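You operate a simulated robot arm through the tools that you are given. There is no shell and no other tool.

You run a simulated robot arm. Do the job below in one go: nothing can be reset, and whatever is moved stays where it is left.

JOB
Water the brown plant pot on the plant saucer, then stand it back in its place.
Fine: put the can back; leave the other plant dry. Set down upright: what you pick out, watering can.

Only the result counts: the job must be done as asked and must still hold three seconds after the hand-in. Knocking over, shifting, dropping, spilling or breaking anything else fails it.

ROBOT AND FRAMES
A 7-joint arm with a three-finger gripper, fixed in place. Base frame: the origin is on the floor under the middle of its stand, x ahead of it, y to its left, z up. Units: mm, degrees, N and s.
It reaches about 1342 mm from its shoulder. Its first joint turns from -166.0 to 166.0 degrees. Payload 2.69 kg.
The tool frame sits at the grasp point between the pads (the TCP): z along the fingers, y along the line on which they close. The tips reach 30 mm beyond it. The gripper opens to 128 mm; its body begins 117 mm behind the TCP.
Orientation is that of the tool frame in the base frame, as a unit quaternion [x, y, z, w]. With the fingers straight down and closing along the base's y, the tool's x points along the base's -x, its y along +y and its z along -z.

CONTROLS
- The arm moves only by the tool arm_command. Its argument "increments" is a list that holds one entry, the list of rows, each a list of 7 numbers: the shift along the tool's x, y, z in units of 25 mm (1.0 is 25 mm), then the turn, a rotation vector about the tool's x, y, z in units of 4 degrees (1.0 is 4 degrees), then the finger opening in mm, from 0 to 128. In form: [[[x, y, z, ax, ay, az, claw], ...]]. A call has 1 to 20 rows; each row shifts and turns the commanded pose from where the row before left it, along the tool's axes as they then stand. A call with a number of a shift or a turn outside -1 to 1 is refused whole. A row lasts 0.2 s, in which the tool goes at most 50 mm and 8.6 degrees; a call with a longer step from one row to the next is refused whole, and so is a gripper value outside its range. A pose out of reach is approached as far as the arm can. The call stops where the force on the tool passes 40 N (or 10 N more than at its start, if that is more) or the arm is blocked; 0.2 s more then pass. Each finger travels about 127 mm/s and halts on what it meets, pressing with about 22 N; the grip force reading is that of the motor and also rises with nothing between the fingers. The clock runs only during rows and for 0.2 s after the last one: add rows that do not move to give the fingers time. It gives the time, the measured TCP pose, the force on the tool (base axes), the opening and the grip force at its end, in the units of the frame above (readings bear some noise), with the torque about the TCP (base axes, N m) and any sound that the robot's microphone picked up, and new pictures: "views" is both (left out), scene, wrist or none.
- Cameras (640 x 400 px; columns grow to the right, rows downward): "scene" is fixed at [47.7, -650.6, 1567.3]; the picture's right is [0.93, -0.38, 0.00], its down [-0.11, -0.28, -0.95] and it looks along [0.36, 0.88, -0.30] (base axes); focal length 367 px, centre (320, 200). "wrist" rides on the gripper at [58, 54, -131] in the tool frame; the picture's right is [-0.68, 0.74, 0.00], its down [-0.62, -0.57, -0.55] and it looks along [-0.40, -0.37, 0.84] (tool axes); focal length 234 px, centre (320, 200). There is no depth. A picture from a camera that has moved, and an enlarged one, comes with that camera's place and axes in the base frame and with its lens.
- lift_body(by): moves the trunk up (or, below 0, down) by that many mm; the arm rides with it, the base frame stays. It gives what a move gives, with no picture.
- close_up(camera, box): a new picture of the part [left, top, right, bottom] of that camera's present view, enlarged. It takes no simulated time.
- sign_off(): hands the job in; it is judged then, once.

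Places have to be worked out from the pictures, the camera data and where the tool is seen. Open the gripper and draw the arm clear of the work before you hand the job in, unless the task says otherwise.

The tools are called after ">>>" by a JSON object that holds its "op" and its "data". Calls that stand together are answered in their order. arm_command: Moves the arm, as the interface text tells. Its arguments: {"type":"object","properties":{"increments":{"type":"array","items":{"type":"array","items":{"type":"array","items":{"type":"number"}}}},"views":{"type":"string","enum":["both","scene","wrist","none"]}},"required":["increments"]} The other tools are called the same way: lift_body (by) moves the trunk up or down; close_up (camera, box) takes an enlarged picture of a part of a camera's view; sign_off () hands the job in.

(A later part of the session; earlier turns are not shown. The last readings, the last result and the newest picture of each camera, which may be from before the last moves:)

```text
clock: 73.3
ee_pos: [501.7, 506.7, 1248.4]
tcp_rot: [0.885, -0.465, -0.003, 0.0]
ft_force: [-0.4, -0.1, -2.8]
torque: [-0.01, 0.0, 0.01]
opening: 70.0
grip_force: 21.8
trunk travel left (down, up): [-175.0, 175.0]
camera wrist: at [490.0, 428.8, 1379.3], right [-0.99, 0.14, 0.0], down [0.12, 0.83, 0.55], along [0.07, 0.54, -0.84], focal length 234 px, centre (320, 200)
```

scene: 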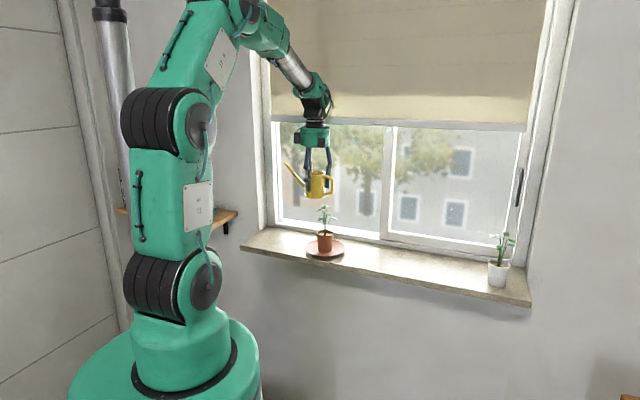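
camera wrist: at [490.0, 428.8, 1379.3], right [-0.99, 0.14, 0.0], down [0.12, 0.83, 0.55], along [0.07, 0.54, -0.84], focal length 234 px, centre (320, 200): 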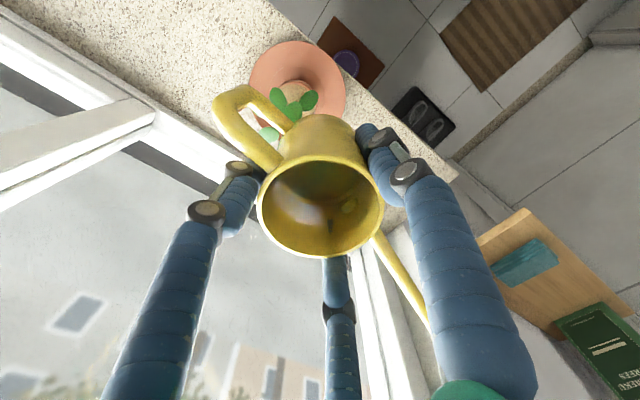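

Smooth, and the grip is steady. I'll continue past the pot to the pouring side.

>>> {"op": "arm_command", "data": {"increments": [[[0.2, -0.02, 0, 0, 0, 0, 55], [0.35, -0.035, 0, 0, 0, 0, 55], [0.5, -0.049, 0, 0, 0, 0, 55], [0.5, -0.049, 0, 0, 0, 0, 55], [0.5, -0.049, 0, 0, 0, 0, 55], [0.5, -0.049, 0, 0, 0, 0, 55], [0.5, -0.049, 0, 0, 0, 0, 55], [0.5, -0.049, 0, 0, 0, 0, 55], [0.5, -0.049, 0, 0, 0, 0, 55], [0.5, -0.049, 0, 0, 0, 0, 55], [0.5, -0.049, 0, 0, 0, 0, 55], [0.5, -0.049, 0, 0, 0, 0, 55], [0.5, -0.049, 0, 0, 0, 0, 55], [0.35, -0.035, 0, 0, 0, 0, 55], [0.2, -0.02, 0, 0, 0, 0, 55], [0, 0, 0, 0, 0, 0, 55]]], "views": "both"}}

>>> {"op": "close_up", "data": {"camera": "scene", "box": [270, 150, 400, 265]}}

```text
clock: 76.7
ee_pos: [609.2, 378.3, 1247.5]
tcp_rot: [0.885, -0.465, -0.002, 0.001]
ft_force: [0.6, 0.2, -2.9]
torque: [0.01, 0.04, -0.02]
opening: 69.9
grip_force: 22.1
trunk travel left (down, up): [-175.0, 175.0]
camera wrist: at [597.2, 300.7, 1379.3], right [-0.99, 0.14, 0.0], down [0.12, 0.83, 0.55], along [0.07, 0.54, -0.84], focal length 234 px, centre (320, 200)
```

scene: 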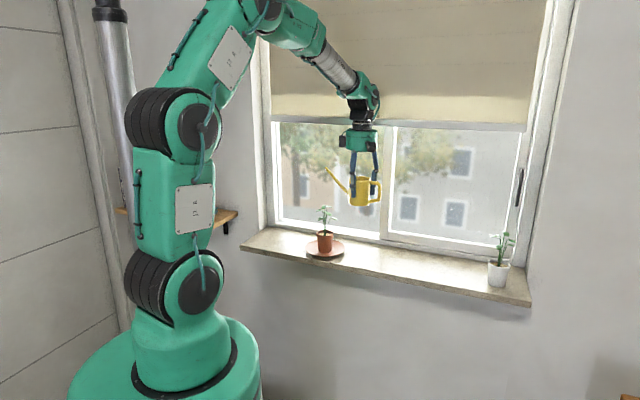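
wrist: 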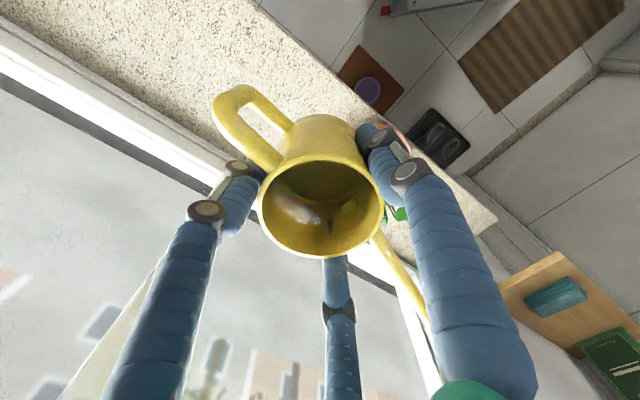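

```text
3.48 times, centred on (335, 208) of scene
camera zoom: at [47.7, -650.6, 1567.3], right [0.93, -0.38, 0.0], down [-0.11, -0.28, -0.95], along [0.36, 0.88, -0.3], focal length 1275 px, centre (268, 174)
```

zoom: 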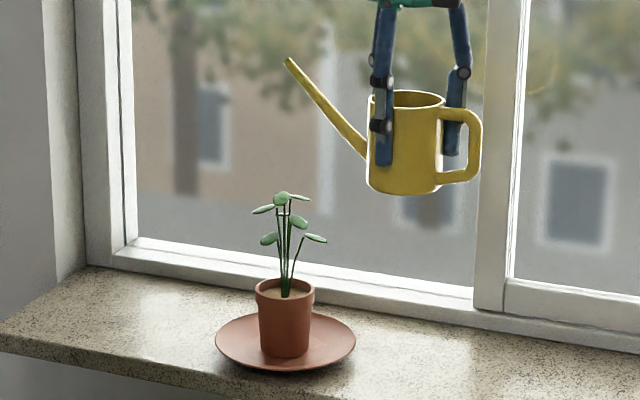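

The spout tip is now about above the pot. Before tilting I want to judge the water level in the can, so I'll zoom into it.

>>> {"op": "close_up", "data": {"camera": "wrist", "box": [240, 130, 400, 270]}}

```text
2.86 times, centred on (320, 200) of wrist
camera zoom: at [597.2, 300.7, 1379.3], right [-0.99, 0.14, 0.0], down [0.12, 0.83, 0.55], along [0.07, 0.54, -0.84], focal length 669 px, centre (320, 200)
```

zoom: 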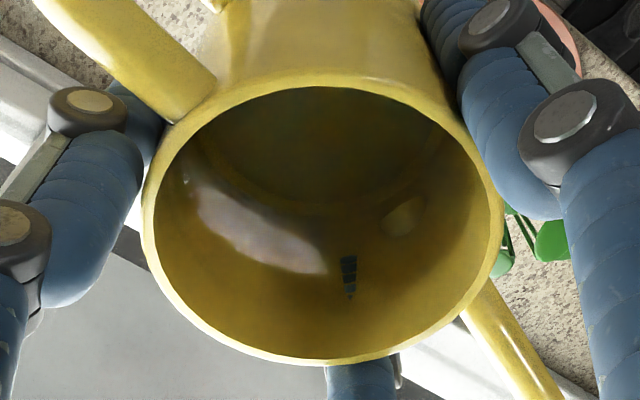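

The water sits low in the can, so a small tilt is safe. I'll back off along the handle direction, tilt 15°, then lower beside the plant. The spout can then slide in under the leaves.

>>> {"op": "arm_command", "data": {"increments": [[[0.2, 0, 0, 0, 0, 0, 55], [0.4, 0, 0, 0, 0, 0, 55], [0.5, 0, 0, 0, 0, 0, 55], [0.5, 0, 0, 0, 0, 0, 55], [0.5, 0, 0, 0, 0, 0, 55], [0.5, 0, 0, 0, 0, 0, 55], [0.45, 0, 0, 0, 0, 0, 55], [0, 0, 0, 0, 0.5, 0, 55], [0, 0, 0, 0, 0.65, 0, 55], [0, 0, 0, 0, 0.65, 0, 55], [0, 0, 0, 0, 0.65, 0, 55], [0, 0, 0, 0, 0.65, 0, 55], [0, 0, 0, 0, 0.65, 0, 55], [0, 0, 0, 0, 0, 0, 55]]], "views": "both"}}

>>> {"op": "close_up", "data": {"camera": "scene", "box": [290, 140, 430, 270]}}

```text
clock: 79.7
ee_pos: [651.1, 317.3, 1247.2]
tcp_rot: [0.878, -0.461, 0.114, 0.062]
ft_force: [-0.5, 0.9, -3.1]
torque: [0.01, 0.02, -0.01]
opening: 69.8
grip_force: 22.0
trunk travel left (down, up): [-175.0, 175.0]
camera wrist: at [620.3, 267.7, 1390.0], right [-0.98, 0.12, -0.17], down [0.05, 0.93, 0.37], along [0.2, 0.35, -0.91], focal length 234 px, centre (320, 200)
```

scene: 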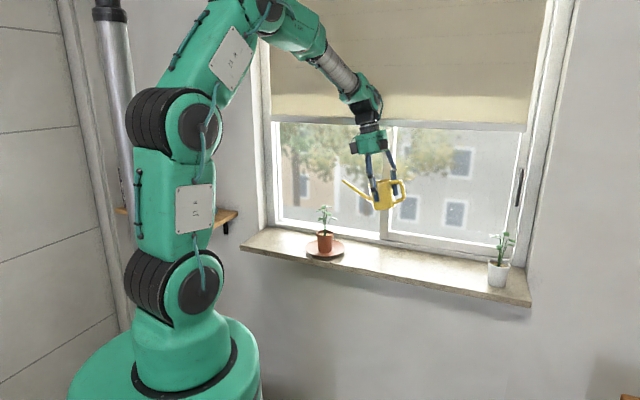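
wrist: 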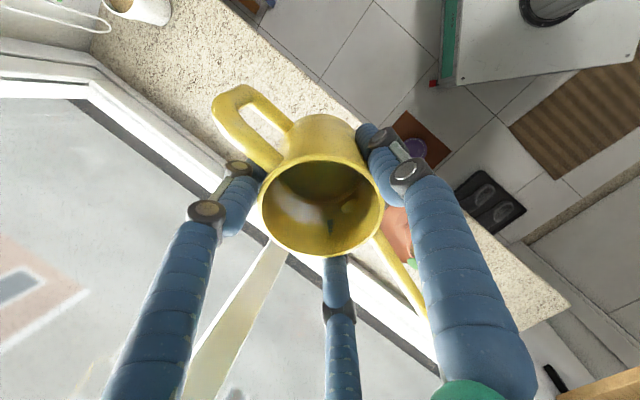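

```text
3.08 times, centred on (360, 205) of scene
camera zoom: at [47.7, -650.6, 1567.3], right [0.93, -0.38, 0.0], down [-0.11, -0.28, -0.95], along [0.36, 0.88, -0.3], focal length 1128 px, centre (197, 185)
```

zoom: 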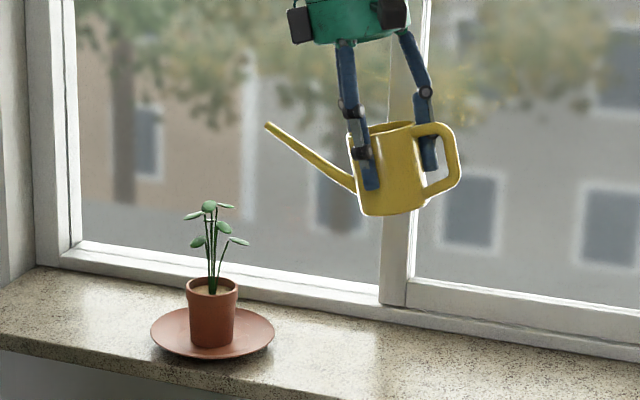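

All as planned: the tilt is 15° and the TCP is 212 mm from the pot along the pour line. I'll lower straight down to the pouring height, clear of the foliage.

>>> {"op": "arm_command", "data": {"increments": [[[-0.06, 0, 0.22, 0, 0, 0, 55], [-0.12, 0, 0.44, 0, 0, 0, 55], [-0.134, 0, 0.5, 0, 0, 0, 55], [-0.134, 0, 0.5, 0, 0, 0, 55], [-0.134, 0, 0.5, 0, 0, 0, 55], [-0.134, 0, 0.5, 0, 0, 0, 55], [-0.134, 0, 0.5, 0, 0, 0, 55], [-0.134, 0, 0.5, 0, 0, 0, 55], [-0.134, 0, 0.5, 0, 0, 0, 55], [-0.134, 0, 0.5, 0, 0, 0, 55], [-0.134, 0, 0.5, 0, 0, 0, 55], [-0.134, 0, 0.5, 0, 0, 0, 55], [-0.134, 0, 0.5, 0, 0, 0, 55], [-0.12, 0, 0.44, 0, 0, 0, 55], [-0.1, 0, 0.38, 0, 0, 0, 55], [0, 0, 0, 0, 0, 0, 55]]], "views": "both"}}

>>> {"op": "close_up", "data": {"camera": "scene", "box": [290, 170, 410, 275]}}

```text
clock: 83.1
ee_pos: [650.3, 317.7, 1067.8]
tcp_rot: [0.878, -0.461, 0.114, 0.061]
ft_force: [0.8, 0.4, -2.9]
torque: [-0.03, 0.03, -0.03]
opening: 69.8
grip_force: 21.8
trunk travel left (down, up): [-175.0, 175.0]
camera wrist: at [618.9, 269.0, 1209.3], right [-0.98, 0.12, -0.17], down [0.05, 0.93, 0.37], along [0.2, 0.35, -0.91], focal length 234 px, centre (320, 200)
```

scene: 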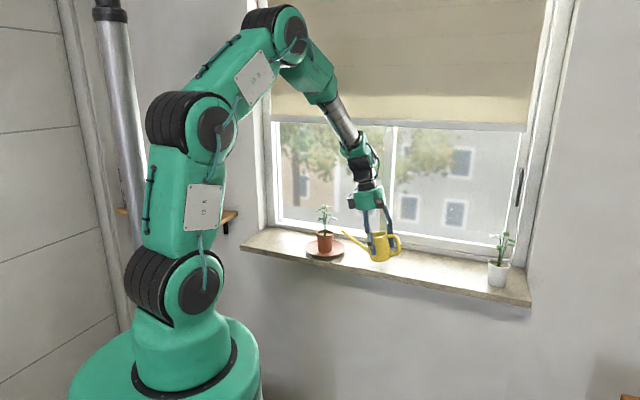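
wrist: 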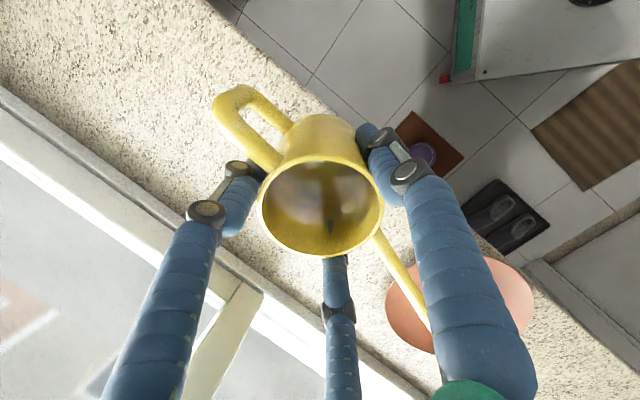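

```text
3.81 times, centred on (350, 222) of scene
camera zoom: at [47.7, -650.6, 1567.3], right [0.93, -0.38, 0.0], down [-0.11, -0.28, -0.95], along [0.36, 0.88, -0.3], focal length 1397 px, centre (206, 114)
```

zoom: 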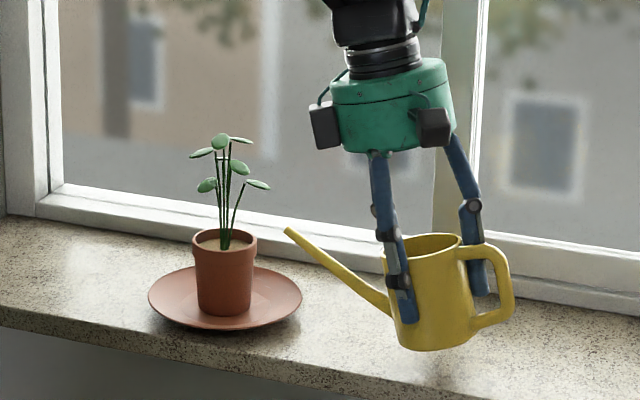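

The tip is about 24 mm above rim height and 68 mm out from the pot centre. I'll slide it in horizontally by 53 mm, under the leaves, to about 15 mm short of the stem centre.

>>> {"op": "arm_command", "data": {"increments": [[[-0.2, 0, -0.053, 0, 0, 0, 55], [-0.3, 0, -0.08, 0, 0, 0, 55], [-0.3, 0, -0.08, 0, 0, 0, 55], [-0.3, 0, -0.08, 0, 0, 0, 55], [-0.3, 0, -0.08, 0, 0, 0, 55], [-0.3, 0, -0.08, 0, 0, 0, 55], [-0.2, 0, -0.053, 0, 0, 0, 55], [-0.15, 0, -0.04, 0, 0, 0, 55], [0, 0, 0, 0, 0, 0, 55]]], "views": "both"}}

>>> {"op": "close_up", "data": {"camera": "scene", "box": [290, 190, 390, 270]}}

>>> {"op": "close_up", "data": {"camera": "wrist", "box": [340, 200, 480, 340]}}

```text
clock: 85.1
ee_pos: [618.7, 360.2, 1067.7]
tcp_rot: [0.877, -0.462, 0.113, 0.061]
ft_force: [0.2, 0.4, -2.5]
torque: [0.02, 0.0, 0.04]
opening: 70.0
grip_force: 21.6
trunk travel left (down, up): [-175.0, 175.0]
camera wrist: at [588.3, 311.5, 1209.4], right [-0.98, 0.12, -0.17], down [0.05, 0.93, 0.37], along [0.2, 0.35, -0.91], focal length 234 px, centre (320, 200)
```

scene: 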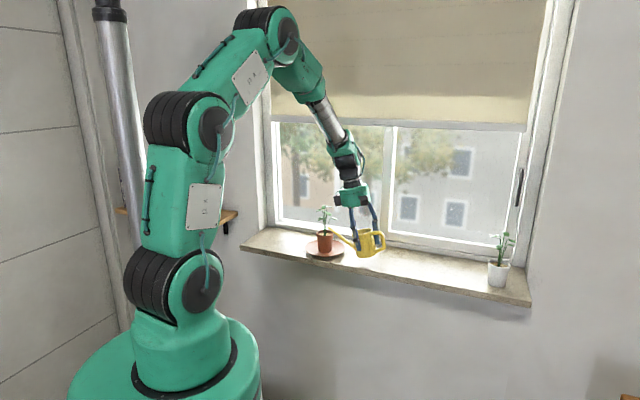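
wrist: 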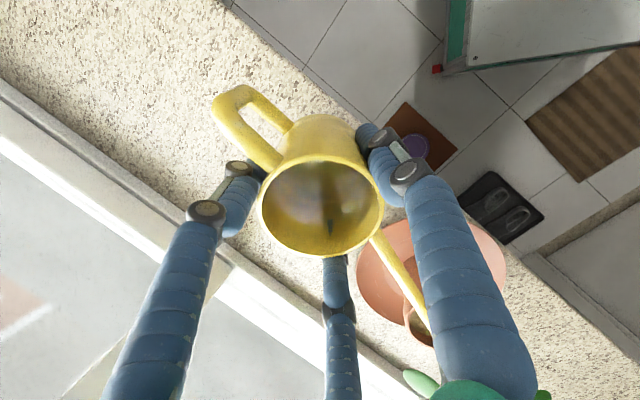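

```text
5.00 times, centred on (340, 230) of scene
camera zoom: at [47.7, -650.6, 1567.3], right [0.93, -0.38, 0.0], down [-0.11, -0.28, -0.95], along [0.36, 0.88, -0.3], focal length 1833 px, centre (220, 50)
```

zoom: 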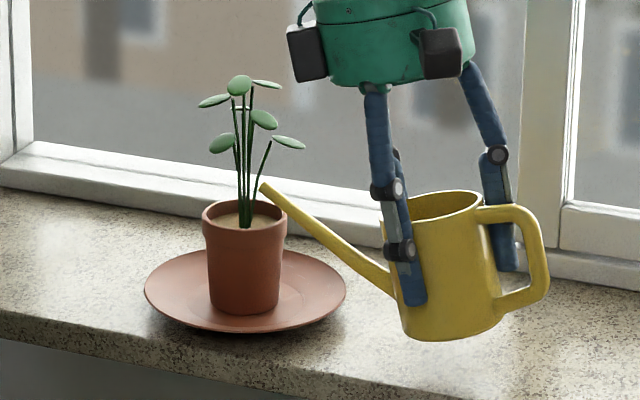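

```text
2.86 times, centred on (410, 270) of wrist
camera zoom: at [588.3, 311.5, 1209.4], right [-0.98, 0.12, -0.17], down [0.05, 0.93, 0.37], along [0.2, 0.35, -0.91], focal length 669 px, centre (63, 0)
```

zoom: 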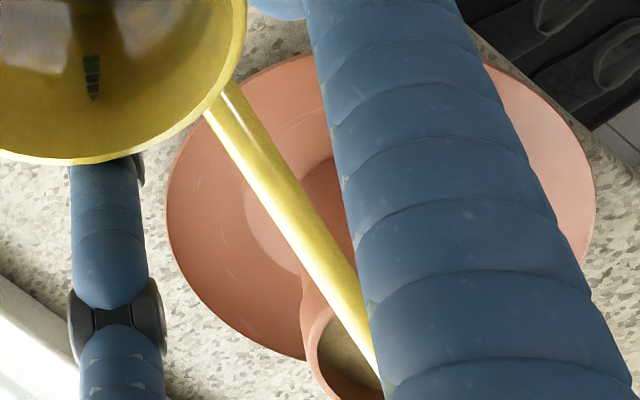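

The spout tip is just inside the pot's rim, about 24 mm above it and below the leaves. I'll tilt about the tip in small steps, first to 27°, and watch for sound or flow.

>>> {"op": "arm_command", "data": {"increments": [[[0.065, 0, -0.12, 0, 0.25, 0, 55], [0.066, 0, -0.2, 0, 0.625, 0, 55], [0.066, 0, -0.2, 0, 0.625, 0, 55], [0.066, 0, -0.2, 0, 0.625, 0, 55], [0.066, 0, -0.2, 0, 0.625, 0, 55], [0.03, 0, -0.1, 0, 0.25, 0, 55], [0, 0, 0, 0, 0, 0, 55], [0, 0, 0, 0, 0, 0, 55]]], "views": "both"}}

>>> {"op": "close_up", "data": {"camera": "scene", "box": [290, 190, 390, 270]}}

```text
clock: 86.9
ee_pos: [620.0, 360.9, 1093.6]
tcp_rot: [0.861, -0.453, 0.204, 0.109]
ft_force: [-0.6, -0.2, -3.3]
torque: [0.0, 0.04, 0.0]
opening: 69.7
grip_force: 22.0
trunk travel left (down, up): [-175.0, 175.0]
camera wrist: at [570.9, 335.8, 1237.3], right [-0.95, 0.08, -0.3], down [0.01, 0.98, 0.21], along [0.31, 0.19, -0.93], focal length 234 px, centre (320, 200)
```

scene: 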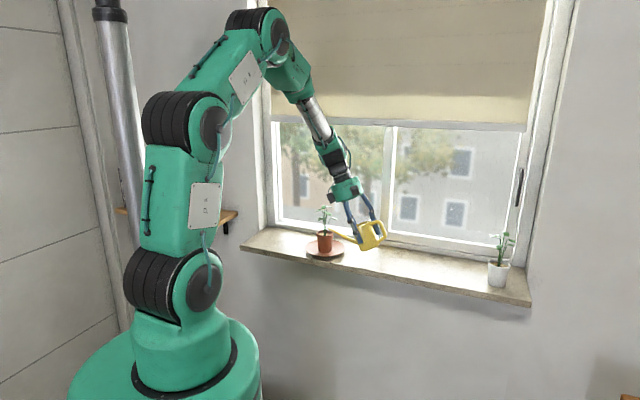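
wrist: 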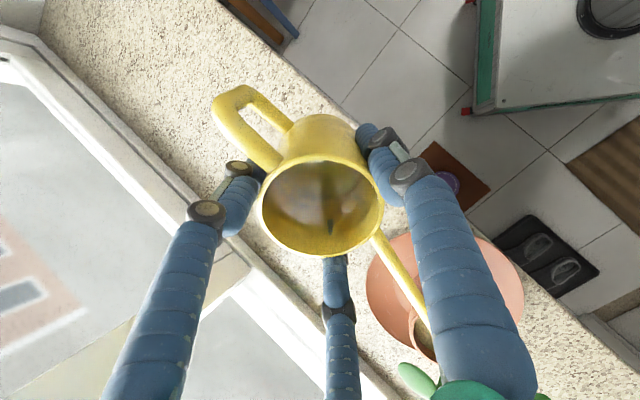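

```text
5.00 times, centred on (340, 230) of scene
camera zoom: at [47.7, -650.6, 1567.3], right [0.93, -0.38, 0.0], down [-0.11, -0.28, -0.95], along [0.36, 0.88, -0.3], focal length 1833 px, centre (220, 50)
```

zoom: 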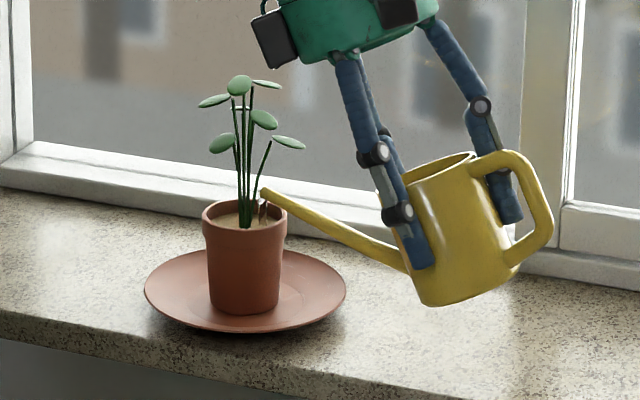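

At 27° something seems to be falling from the spout tip into the pot. I'll zoom in closely.

>>> {"op": "close_up", "data": {"camera": "scene", "box": [315, 215, 355, 245]}}

>>> {"op": "close_up", "data": {"camera": "wrist", "box": [250, 130, 470, 370]}}

```text
13.33 times, centred on (335, 230) of scene
camera zoom: at [47.7, -650.6, 1567.3], right [0.93, -0.38, 0.0], down [-0.11, -0.28, -0.95], along [0.36, 0.88, -0.3], focal length 4888 px, centre (120, -200)
```

zoom: 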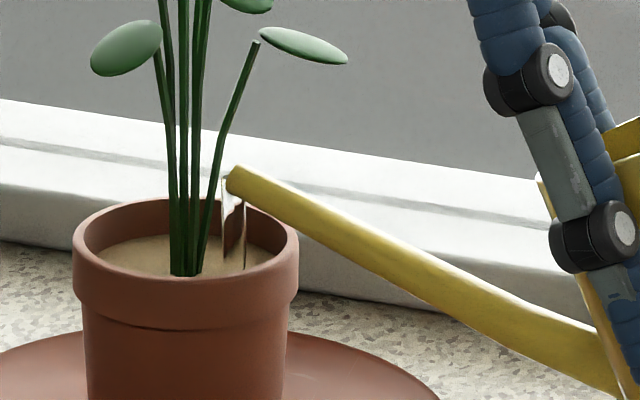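

```text
1.67 times, centred on (360, 250) of wrist
camera zoom: at [570.9, 335.8, 1237.3], right [-0.95, 0.08, -0.3], down [0.01, 0.98, 0.21], along [0.31, 0.19, -0.93], focal length 390 px, centre (253, 117)
```

zoom: 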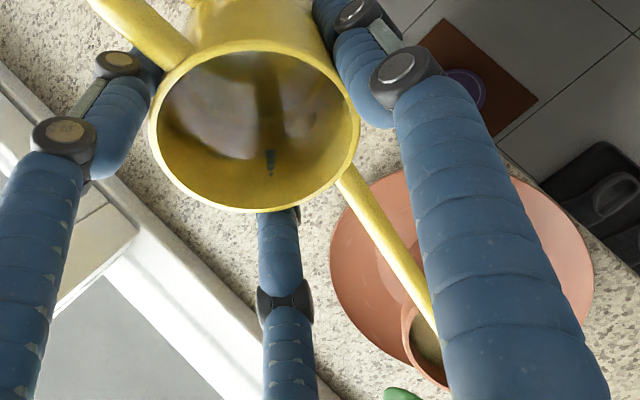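

Water is running from the spout into the pot at 27°, landing well inside the rim. I'll hold here about a second and look again before going further.

>>> {"op": "arm_command", "data": {"increments": [[[0, 0, 0, 0, 0, 0, 55], [0, 0, 0, 0, 0, 0, 55], [0, 0, 0, 0, 0, 0, 55], [0, 0, 0, 0, 0, 0, 55]]], "views": "scene"}}

>>> {"op": "close_up", "data": {"camera": "scene", "box": [310, 215, 360, 260]}}

```text
clock: 87.9
ee_pos: [620.0, 360.4, 1093.9]
tcp_rot: [0.861, -0.452, 0.205, 0.11]
ft_force: [0.2, 1.0, -3.5]
torque: [0.02, -0.01, -0.02]
opening: 69.7
grip_force: 22.3
trunk travel left (down, up): [-175.0, 175.0]
```

scene: 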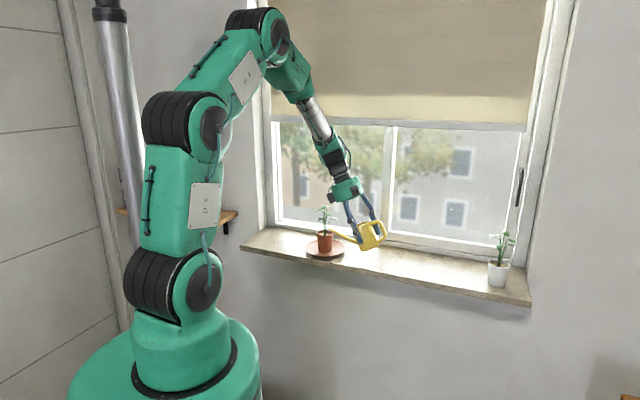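

```text
8.89 times, centred on (335, 238) of scene
camera zoom: at [47.7, -650.6, 1567.3], right [0.93, -0.38, 0.0], down [-0.11, -0.28, -0.95], along [0.36, 0.88, -0.3], focal length 3259 px, centre (187, -133)
```

zoom: 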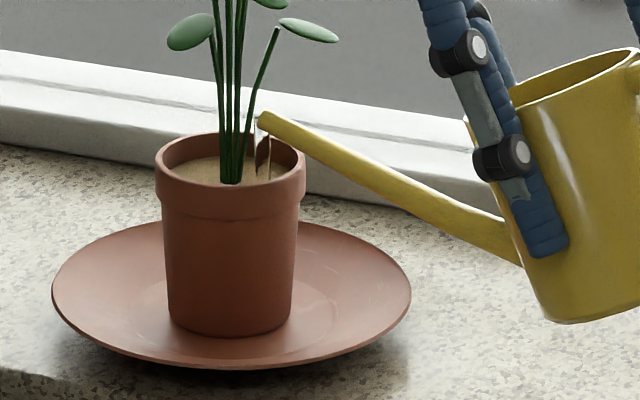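

A thin stream keeps falling inside the pot. I'll tilt a bit further, to about 34°, keeping the tip fixed, and check again.

>>> {"op": "arm_command", "data": {"increments": [[[0.045, 0, -0.16, 0, 0.42, 0, 55], [0.045, 0, -0.16, 0, 0.42, 0, 55], [0.045, 0, -0.16, 0, 0.42, 0, 55], [0.045, 0, -0.16, 0, 0.42, 0, 55], [0, 0, 0, 0, 0, 0, 55], [0, 0, 0, 0, 0, 0, 55]]], "views": "both"}}

>>> {"op": "close_up", "data": {"camera": "scene", "box": [310, 215, 360, 260]}}

>>> {"op": "close_up", "data": {"camera": "wrist", "box": [250, 130, 470, 370]}}

```text
clock: 89.3
ee_pos: [618.5, 363.3, 1109.9]
tcp_rot: [0.848, -0.444, 0.255, 0.136]
ft_force: [0.4, -0.8, -2.7]
torque: [0.03, 0.05, 0.02]
opening: 70.1
grip_force: 21.9
trunk travel left (down, up): [-175.0, 175.0]
camera wrist: at [559.6, 353.3, 1252.4], right [-0.93, 0.05, -0.37], down [0.0, 0.99, 0.11], along [0.37, 0.1, -0.92], focal length 234 px, centre (320, 200)
```

scene: 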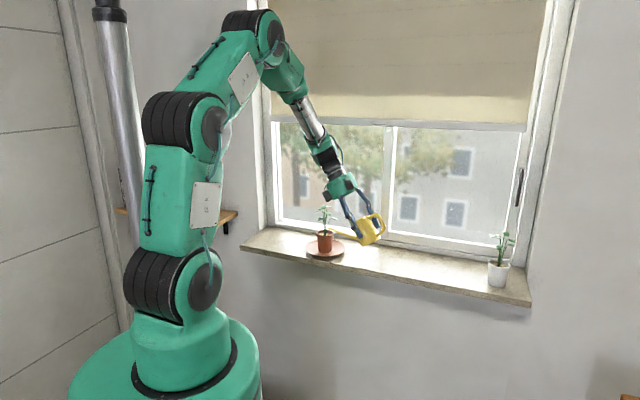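
wrist: 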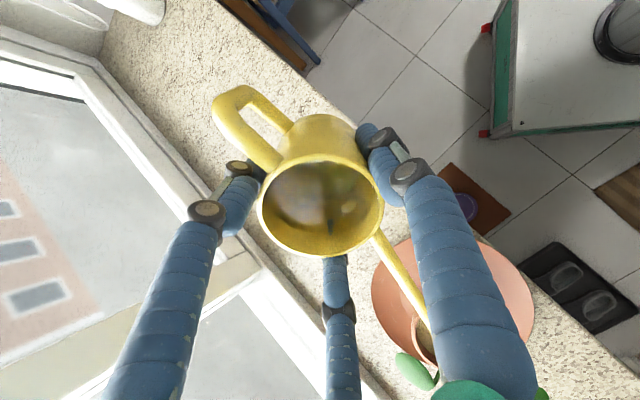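

```text
8.89 times, centred on (335, 238) of scene
camera zoom: at [47.7, -650.6, 1567.3], right [0.93, -0.38, 0.0], down [-0.11, -0.28, -0.95], along [0.36, 0.88, -0.3], focal length 3259 px, centre (187, -133)
```

zoom: 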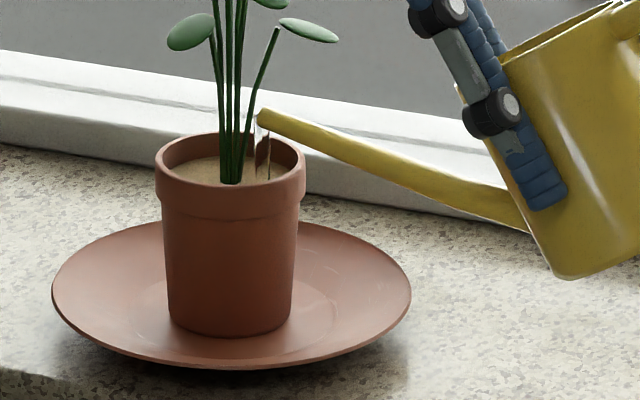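

```text
1.67 times, centred on (360, 250) of wrist
camera zoom: at [559.6, 353.3, 1252.4], right [-0.93, 0.05, -0.37], down [0.0, 0.99, 0.11], along [0.37, 0.1, -0.92], focal length 390 px, centre (253, 117)
```

zoom: 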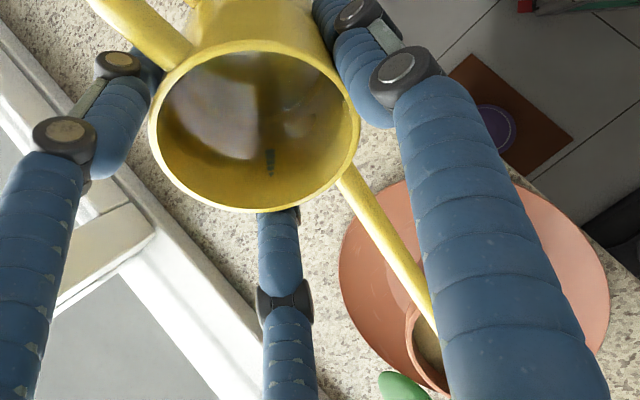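

The stream is still thin and steady inside the rim. I'll hold for two seconds and compare the soil and the load.

>>> {"op": "arm_command", "data": {"increments": [[[0, 0, 0, 0, 0, 0, 55], [0, 0, 0, 0, 0, 0, 55], [0, 0, 0, 0, 0, 0, 55], [0, 0, 0, 0, 0, 0, 55], [0, 0, 0, 0, 0, 0, 55], [0, 0, 0, 0, 0, 0, 55], [0, 0, 0, 0, 0, 0, 55], [0, 0, 0, 0, 0, 0, 55], [0, 0, 0, 0, 0, 0, 55]]], "views": "scene"}}

>>> {"op": "close_up", "data": {"camera": "scene", "box": [315, 215, 355, 245]}}

```text
clock: 91.3
ee_pos: [617.8, 362.8, 1111.1]
tcp_rot: [0.848, -0.445, 0.255, 0.136]
ft_force: [-0.3, 0.4, -3.1]
torque: [0.02, 0.02, 0.0]
opening: 69.8
grip_force: 21.2
trunk travel left (down, up): [-175.0, 175.0]
```

scene: 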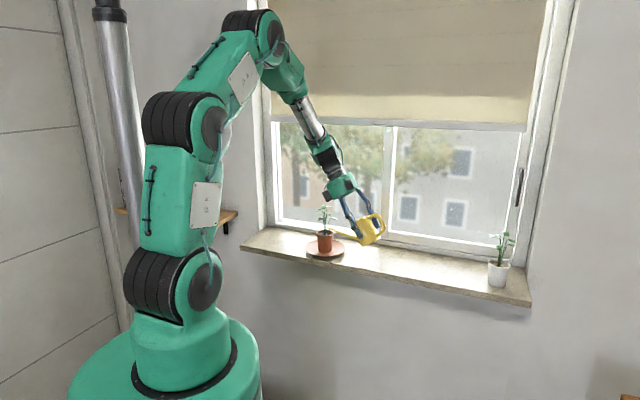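

```text
13.33 times, centred on (335, 230) of scene
camera zoom: at [47.7, -650.6, 1567.3], right [0.93, -0.38, 0.0], down [-0.11, -0.28, -0.95], along [0.36, 0.88, -0.3], focal length 4888 px, centre (120, -200)
```

zoom: 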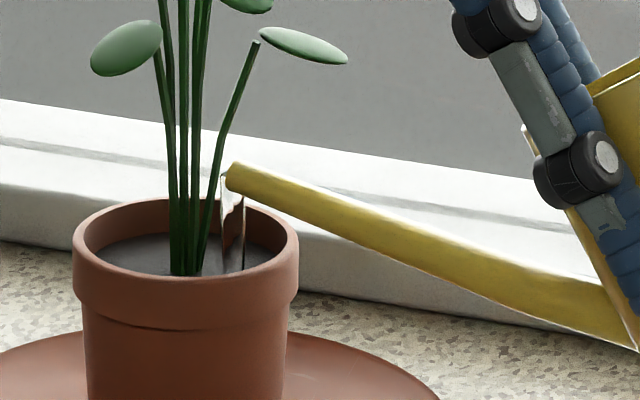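

The soil has turned dark, so the plant is watered. I'll stop the flow now by tilting back about the tip to 15°.

>>> {"op": "arm_command", "data": {"increments": [[[-0.077, 0, 0.236, 0, -0.625, 0, 55], [-0.092, 0, 0.283, 0, -0.75, 0, 55], [-0.092, 0, 0.283, 0, -0.75, 0, 55], [-0.092, 0, 0.283, 0, -0.75, 0, 55], [-0.092, 0, 0.283, 0, -0.75, 0, 55], [-0.092, 0, 0.283, 0, -0.75, 0, 55], [-0.033, 0, 0.104, 0, -0.275, 0, 55], [0, 0, 0, 0, 0, 0, 55], [0, 0, 0, 0, 0, 0, 55]]], "views": "both"}}

>>> {"op": "close_up", "data": {"camera": "scene", "box": [315, 215, 355, 245]}}

>>> {"op": "close_up", "data": {"camera": "scene", "box": [290, 190, 390, 270]}}

```text
clock: 93.3
ee_pos: [620.0, 357.9, 1065.8]
tcp_rot: [0.878, -0.461, 0.115, 0.062]
ft_force: [0.2, -0.3, -3.1]
torque: [-0.03, 0.02, 0.04]
opening: 70.0
grip_force: 21.8
trunk travel left (down, up): [-175.0, 175.0]
camera wrist: at [589.3, 309.4, 1207.1], right [-0.98, 0.12, -0.17], down [0.05, 0.93, 0.37], along [0.2, 0.35, -0.91], focal length 234 px, centre (320, 200)
```

scene: 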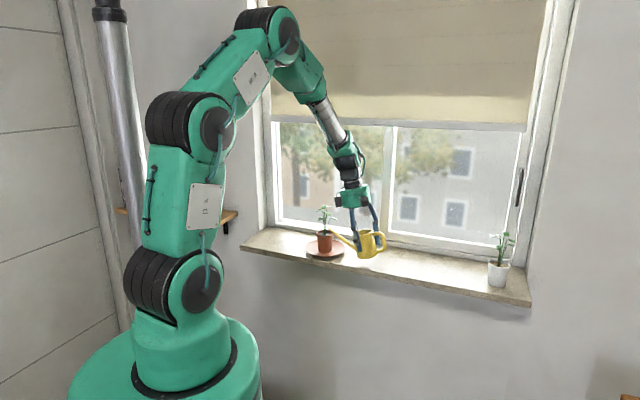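
wrist: 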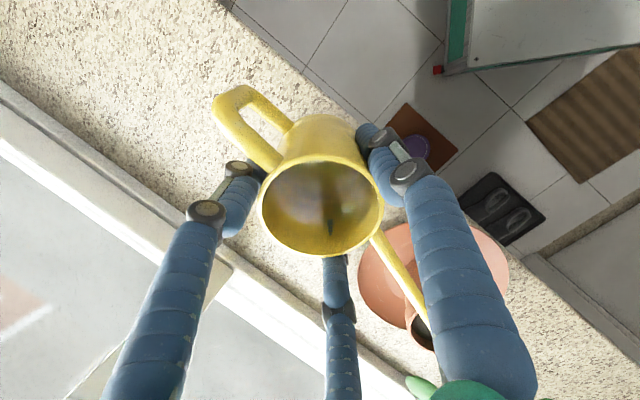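

```text
13.33 times, centred on (335, 230) of scene
camera zoom: at [47.7, -650.6, 1567.3], right [0.93, -0.38, 0.0], down [-0.11, -0.28, -0.95], along [0.36, 0.88, -0.3], focal length 4888 px, centre (120, -200)
```

zoom: 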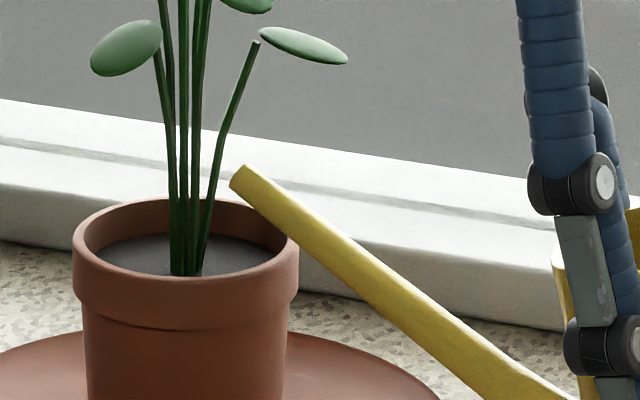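

```text
5.00 times, centred on (340, 230) of scene
camera zoom: at [47.7, -650.6, 1567.3], right [0.93, -0.38, 0.0], down [-0.11, -0.28, -0.95], along [0.36, 0.88, -0.3], focal length 1833 px, centre (220, 50)
```

zoom: 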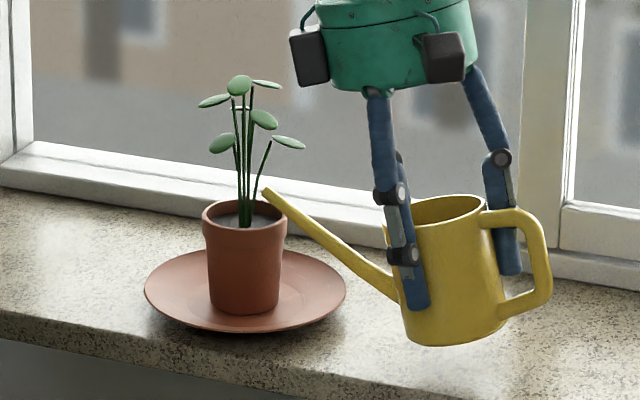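

The flow has stopped, the soil is dark, and I see nothing spilled. I'll withdraw the spout horizontally, raise the can and level it.

>>> {"op": "arm_command", "data": {"increments": [[[0.2, 0, 0.053, 0, 0, 0, 55], [0.3, 0, 0.08, 0, 0, 0, 55], [0.3, 0, 0.08, 0, 0, 0, 55], [0.3, 0, 0.08, 0, 0, 0, 55], [0.3, 0, 0.08, 0, 0, 0, 55], [0.3, 0, 0.08, 0, 0, 0, 55], [0.3, 0, 0.08, 0, 0, 0, 55], [0.15, 0, 0.04, 0, 0, 0, 55], [0, 0, 0, 0, 0, 0, 55]]], "views": "scene"}}

>>> {"op": "arm_command", "data": {"increments": [[[0.06, 0, -0.22, 0, 0, 0, 55], [0.12, 0, -0.44, 0, 0, 0, 55], [0.134, 0, -0.5, 0, 0, 0, 55], [0.134, 0, -0.5, 0, 0, 0, 55], [0.134, 0, -0.5, 0, 0, 0, 55], [0.134, 0, -0.5, 0, 0, 0, 55], [0.134, 0, -0.5, 0, 0, 0, 55], [0.134, 0, -0.5, 0, 0, 0, 55], [0.134, 0, -0.5, 0, 0, 0, 55], [0.134, 0, -0.5, 0, 0, 0, 55], [0.134, 0, -0.5, 0, 0, 0, 55], [0.134, 0, -0.5, 0, 0, 0, 55], [0.134, 0, -0.5, 0, 0, 0, 55], [0.12, 0, -0.44, 0, 0, 0, 55], [0.1, 0, -0.38, 0, 0, 0, 55], [0, 0, 0, 0, 0, 0, 55]]], "views": "scene"}}

```text
clock: 95.3
ee_pos: [653.4, 311.9, 1065.3]
tcp_rot: [0.878, -0.461, 0.115, 0.062]
ft_force: [0.8, -0.2, -3.4]
torque: [0.0, 0.04, -0.01]
opening: 69.8
grip_force: 21.3
trunk travel left (down, up): [-175.0, 175.0]
```

scene: 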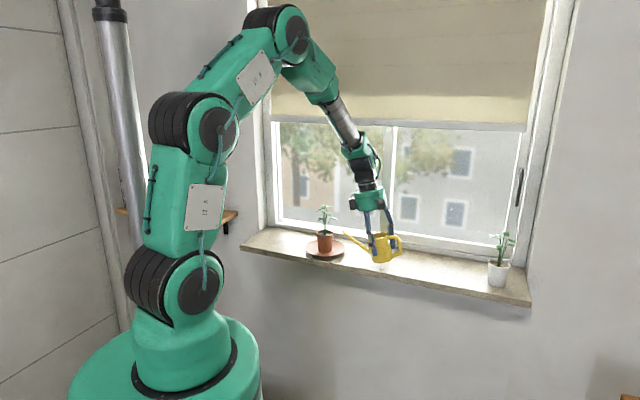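

```text
clock: 98.7
ee_pos: [653.6, 311.4, 1244.8]
tcp_rot: [0.878, -0.461, 0.115, 0.062]
ft_force: [-0.9, -0.5, -3.2]
torque: [0.02, -0.01, -0.04]
opening: 69.9
grip_force: 22.2
trunk travel left (down, up): [-175.0, 175.0]
```

scene: 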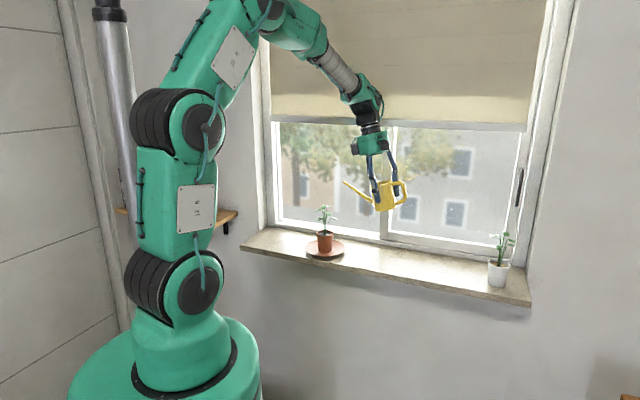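

I'll level the can now and read the pose for the return trip.

>>> {"op": "arm_command", "data": {"increments": [[[0, 0, 0, 0, -0.45, 0, 55], [0, 0, 0, 0, -0.65, 0, 55], [0, 0, 0, 0, -0.65, 0, 55], [0, 0, 0, 0, -0.65, 0, 55], [0, 0, 0, 0, -0.65, 0, 55], [0, 0, 0, 0, -0.65, 0, 55], [0, 0, -0.2, 0, -0.04, 0, 55], [0, 0, 0, 0, 0, 0, 55]]], "views": "both"}}

>>> {"op": "close_up", "data": {"camera": "scene", "box": [290, 140, 430, 270]}}

```text
clock: 100.5
ee_pos: [653.7, 312.1, 1250.0]
tcp_rot: [0.885, -0.466, -0.001, 0.001]
ft_force: [0.0, 0.0, -2.7]
torque: [0.01, -0.01, 0.04]
opening: 69.9
grip_force: 22.6
trunk travel left (down, up): [-175.0, 175.0]
camera wrist: at [642.7, 233.9, 1381.6], right [-0.99, 0.14, 0.0], down [0.12, 0.83, 0.55], along [0.07, 0.54, -0.84], focal length 234 px, centre (320, 200)
```

scene: 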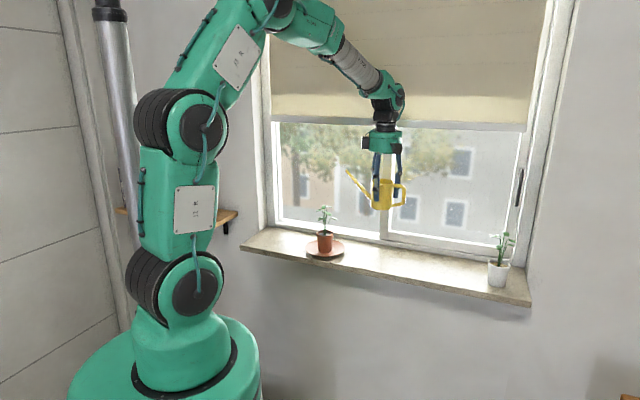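
wrist: 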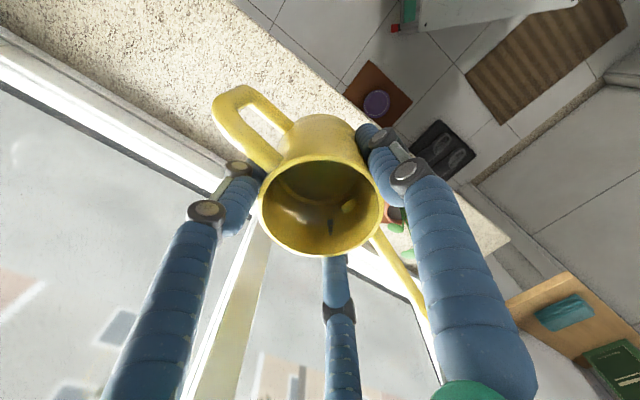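

```text
3.08 times, centred on (360, 205) of scene
camera zoom: at [47.7, -650.6, 1567.3], right [0.93, -0.38, 0.0], down [-0.11, -0.28, -0.95], along [0.36, 0.88, -0.3], focal length 1128 px, centre (197, 185)
```

zoom: 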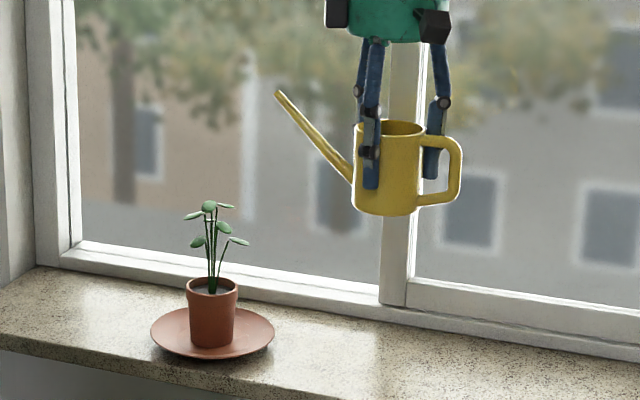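

The can is level and steady. I'll carry it back over the pot toward its place, along the same line.

>>> {"op": "arm_command", "data": {"increments": [[[-0.2, 0.017, 0, 0, 0, 0, 55], [-0.35, 0.029, 0, 0, 0, 0, 55], [-0.5, 0.042, 0, 0, 0, 0, 55], [-0.5, 0.042, 0, 0, 0, 0, 55], [-0.5, 0.042, 0, 0, 0, 0, 55], [-0.5, 0.042, 0, 0, 0, 0, 55], [-0.5, 0.042, 0, 0, 0, 0, 55], [-0.5, 0.042, 0, 0, 0, 0, 55], [-0.5, 0.042, 0, 0, 0, 0, 55], [-0.5, 0.042, 0, 0, 0, 0, 55], [-0.5, 0.042, 0, 0, 0, 0, 55], [-0.5, 0.042, 0, 0, 0, 0, 55], [-0.5, 0.042, 0, 0, 0, 0, 55], [-0.5, 0.042, 0, 0, 0, 0, 55], [-0.5, 0.042, 0, 0, 0, 0, 55], [-0.5, 0.042, 0, 0, 0, 0, 55], [-0.35, 0.029, 0, 0, 0, 0, 55], [-0.2, 0.017, 0, 0, 0, 0, 55], [0, 0, 0, 0, 0, 0, 55]]], "views": "scene"}}

>>> {"op": "arm_command", "data": {"increments": [[[-0.2, 0.017, 0, 0, 0, 0, 55], [-0.35, 0.029, 0, 0, 0, 0, 55], [-0.5, 0.042, 0, 0, 0, 0, 55], [-0.5, 0.042, 0, 0, 0, 0, 55], [-0.5, 0.042, 0, 0, 0, 0, 55], [-0.5, 0.042, 0, 0, 0, 0, 55], [-0.5, 0.042, 0, 0, 0, 0, 55], [-0.5, 0.042, 0, 0, 0, 0, 55], [-0.5, 0.042, 0, 0, 0, 0, 55], [-0.5, 0.042, 0, 0, 0, 0, 55], [-0.5, 0.042, 0, 0, 0, 0, 55], [-0.5, 0.042, 0, 0, 0, 0, 55], [-0.5, 0.042, 0, 0, 0, 0, 55], [-0.5, 0.042, 0, 0, 0, 0, 55], [-0.5, 0.042, 0, 0, 0, 0, 55], [-0.5, 0.042, 0, 0, 0, 0, 55], [-0.5, 0.042, 0, 0, 0, 0, 55], [-0.2, 0.017, 0, 0, 0, 0, 55], [-0.13, 0.03, 0, 0, 0, 0, 55], [0, 0, 0, 0, 0, 0, 55]]], "views": "both"}}

```text
clock: 104.5
ee_pos: [524.8, 470.0, 1250.5]
tcp_rot: [0.885, -0.466, 0.0, 0.002]
ft_force: [-0.8, -1.7, -3.6]
torque: [-0.03, 0.02, 0.02]
opening: 70.0
grip_force: 22.0
trunk travel left (down, up): [-175.0, 175.0]
```

scene: 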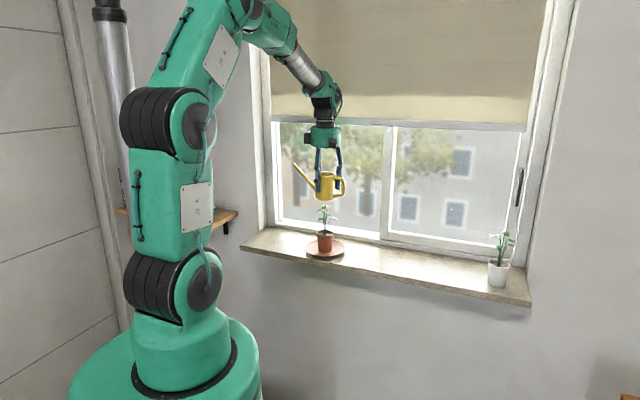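

```text
clock: 108.7
ee_pos: [390.7, 631.1, 1251.4]
tcp_rot: [0.885, -0.466, -0.001, 0.001]
ft_force: [-0.2, 0.0, -2.5]
torque: [0.01, -0.01, 0.02]
opening: 69.9
grip_force: 21.8
trunk travel left (down, up): [-175.0, 175.0]
camera wrist: at [378.6, 554.1, 1382.3], right [-0.99, 0.14, 0.0], down [0.12, 0.83, 0.55], along [0.07, 0.54, -0.84], focal length 234 px, centre (320, 200)
```

scene: 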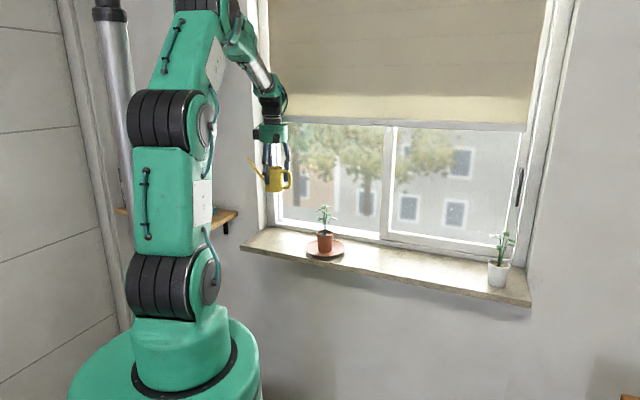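
wrist: 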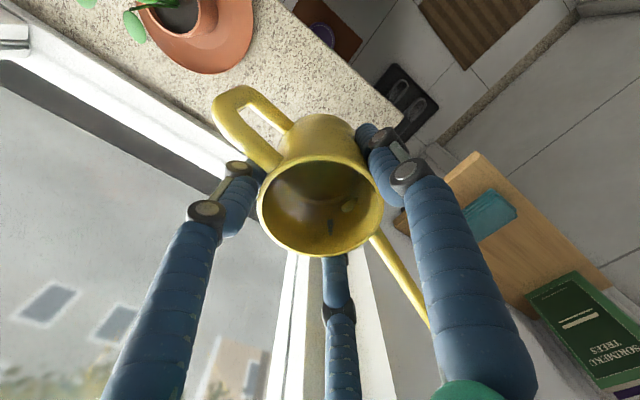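

About 12 mm short of the can's original spot. I'll trim that and descend most of the way.

>>> {"op": "arm_command", "data": {"increments": [[[-0.25, 0, 0, 0, 0, 0, 55], [-0.235, 0, 0, 0, 0, 0, 55], [0, 0, 0.25, 0, 0, 0, 55], [0, 0, 0.5, 0, 0, 0, 55], [0, 0, 0.5, 0, 0, 0, 55], [0, 0, 0.5, 0, 0, 0, 55], [0, 0, 0.5, 0, 0, 0, 55], [0, 0, 0.5, 0, 0, 0, 55], [0, 0, 0.5, 0, 0, 0, 55], [0, 0, 0.5, 0, 0, 0, 55], [0, 0, 0.5, 0, 0, 0, 55], [0, 0, 0.5, 0, 0, 0, 55], [0, 0, 0.5, 0, 0, 0, 55], [0, 0, 0.5, 0, 0, 0, 55], [0, 0, 0.5, 0, 0, 0, 55], [0, 0, 0.5, 0, 0, 0, 55], [0, 0, 0.5, 0, 0, 0, 55], [0, 0, 0.4, 0, 0, 0, 55], [0, 0, 0.25, 0, 0, 0, 55], [0, 0, 0, 0, 0, 0, 55]]], "views": "both"}}

>>> {"op": "close_up", "data": {"camera": "scene", "box": [235, 180, 335, 260]}}

```text
clock: 112.9
ee_pos: [383.2, 640.5, 1053.6]
tcp_rot: [0.885, -0.466, -0.001, 0.001]
ft_force: [-0.7, -0.1, -3.5]
torque: [-0.02, -0.03, -0.02]
opening: 69.9
grip_force: 21.7
trunk travel left (down, up): [-175.0, 175.0]
camera wrist: at [371.4, 562.7, 1183.9], right [-0.99, 0.14, 0.0], down [0.12, 0.83, 0.55], along [0.07, 0.54, -0.84], focal length 234 px, centre (320, 200)
```

scene: 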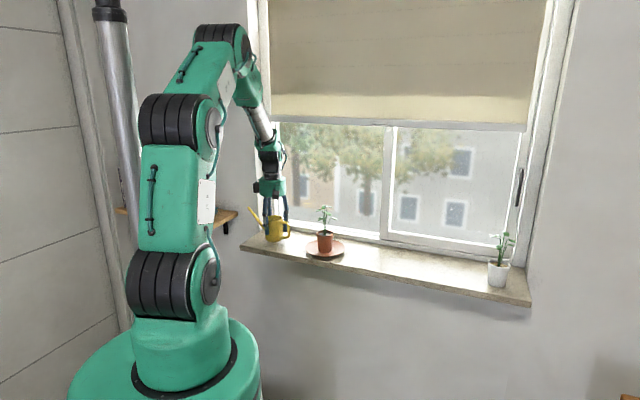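
wrist: 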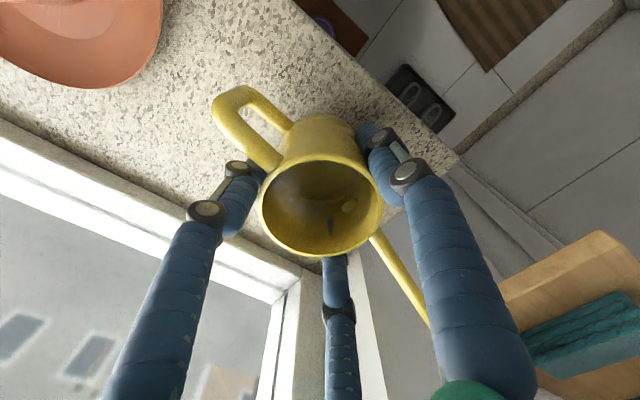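

```text
5.00 times, centred on (285, 220) of scene
camera zoom: at [47.7, -650.6, 1567.3], right [0.93, -0.38, 0.0], down [-0.11, -0.28, -0.95], along [0.36, 0.88, -0.3], focal length 1833 px, centre (495, 100)
```

zoom: 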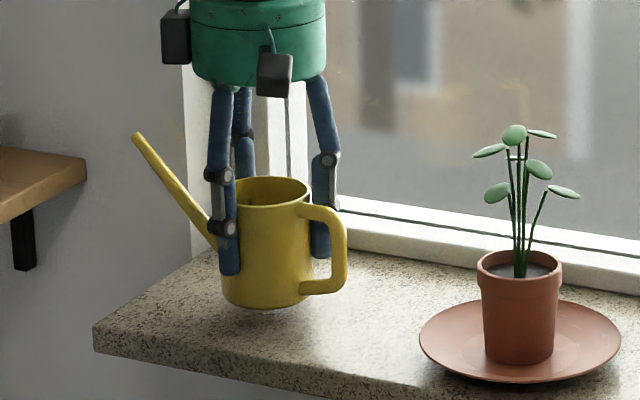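

About 2 mm off laterally and 18 mm above the sill contact height. I'll correct and lower gently.

>>> {"op": "arm_command", "data": {"increments": [[[0, -0.08, 0, 0, 0, 0, 55], [0, 0, 0.2, 0, 0, 0, 55], [0, 0, 0.2, 0, 0, 0, 55], [0, 0, 0.16, 0, 0, 0, 55], [0, 0, 0, 0, 0, 0, 55], [0, 0, 0, 0, 0, 0, 55]]], "views": "wrist"}}

```text
clock: 114.3
ee_pos: [384.1, 640.8, 1039.1]
tcp_rot: [0.885, -0.465, -0.001, 0.002]
ft_force: [0.4, -0.1, -3.2]
torque: [0.01, 0.0, 0.01]
opening: 70.0
grip_force: 22.0
trunk travel left (down, up): [-175.0, 175.0]
camera wrist: at [373.1, 563.7, 1170.3], right [-0.99, 0.14, 0.0], down [0.12, 0.83, 0.55], along [0.07, 0.54, -0.84], focal length 234 px, centre (320, 200)
```

wrist: 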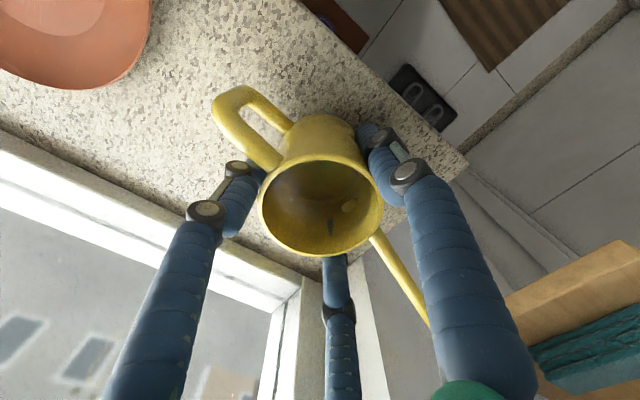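

The camera position matches the original grasp to within 0.1 mm in x and y, with 4.8 mm left to go down. I'll lower in small steps and check for contact.

>>> {"op": "arm_command", "data": {"increments": [[[0, 0, 0.08, 0, 0, 0, 55], [0, 0, 0.08, 0, 0, 0, 55], [0, 0, 0, 0, 0, 0, 55]]], "views": "none"}}

>>> {"op": "arm_command", "data": {"increments": [[[0, 0, 0.04, 0, 0, 0, 55], [0, 0, 0, 0, 0, 0, 55]]], "views": "none"}}

```text
clock: 115.1
ee_pos: [384.3, 641.6, 1035.2]
tcp_rot: [0.885, -0.466, -0.001, 0.001]
ft_force: [-0.4, -0.5, -0.2]
torque: [0.07, 0.0, 0.0]
opening: 70.0
grip_force: 21.8
trunk travel left (down, up): [-175.0, 175.0]
```

```text
clock: 115.7
ee_pos: [384.3, 641.2, 1034.9]
tcp_rot: [0.885, -0.466, 0.0, 0.001]
ft_force: [0.5, -1.6, 8.0]
torque: [0.24, 0.08, 0.01]
opening: 70.1
grip_force: 22.4
trunk travel left (down, up): [-175.0, 175.0]
```

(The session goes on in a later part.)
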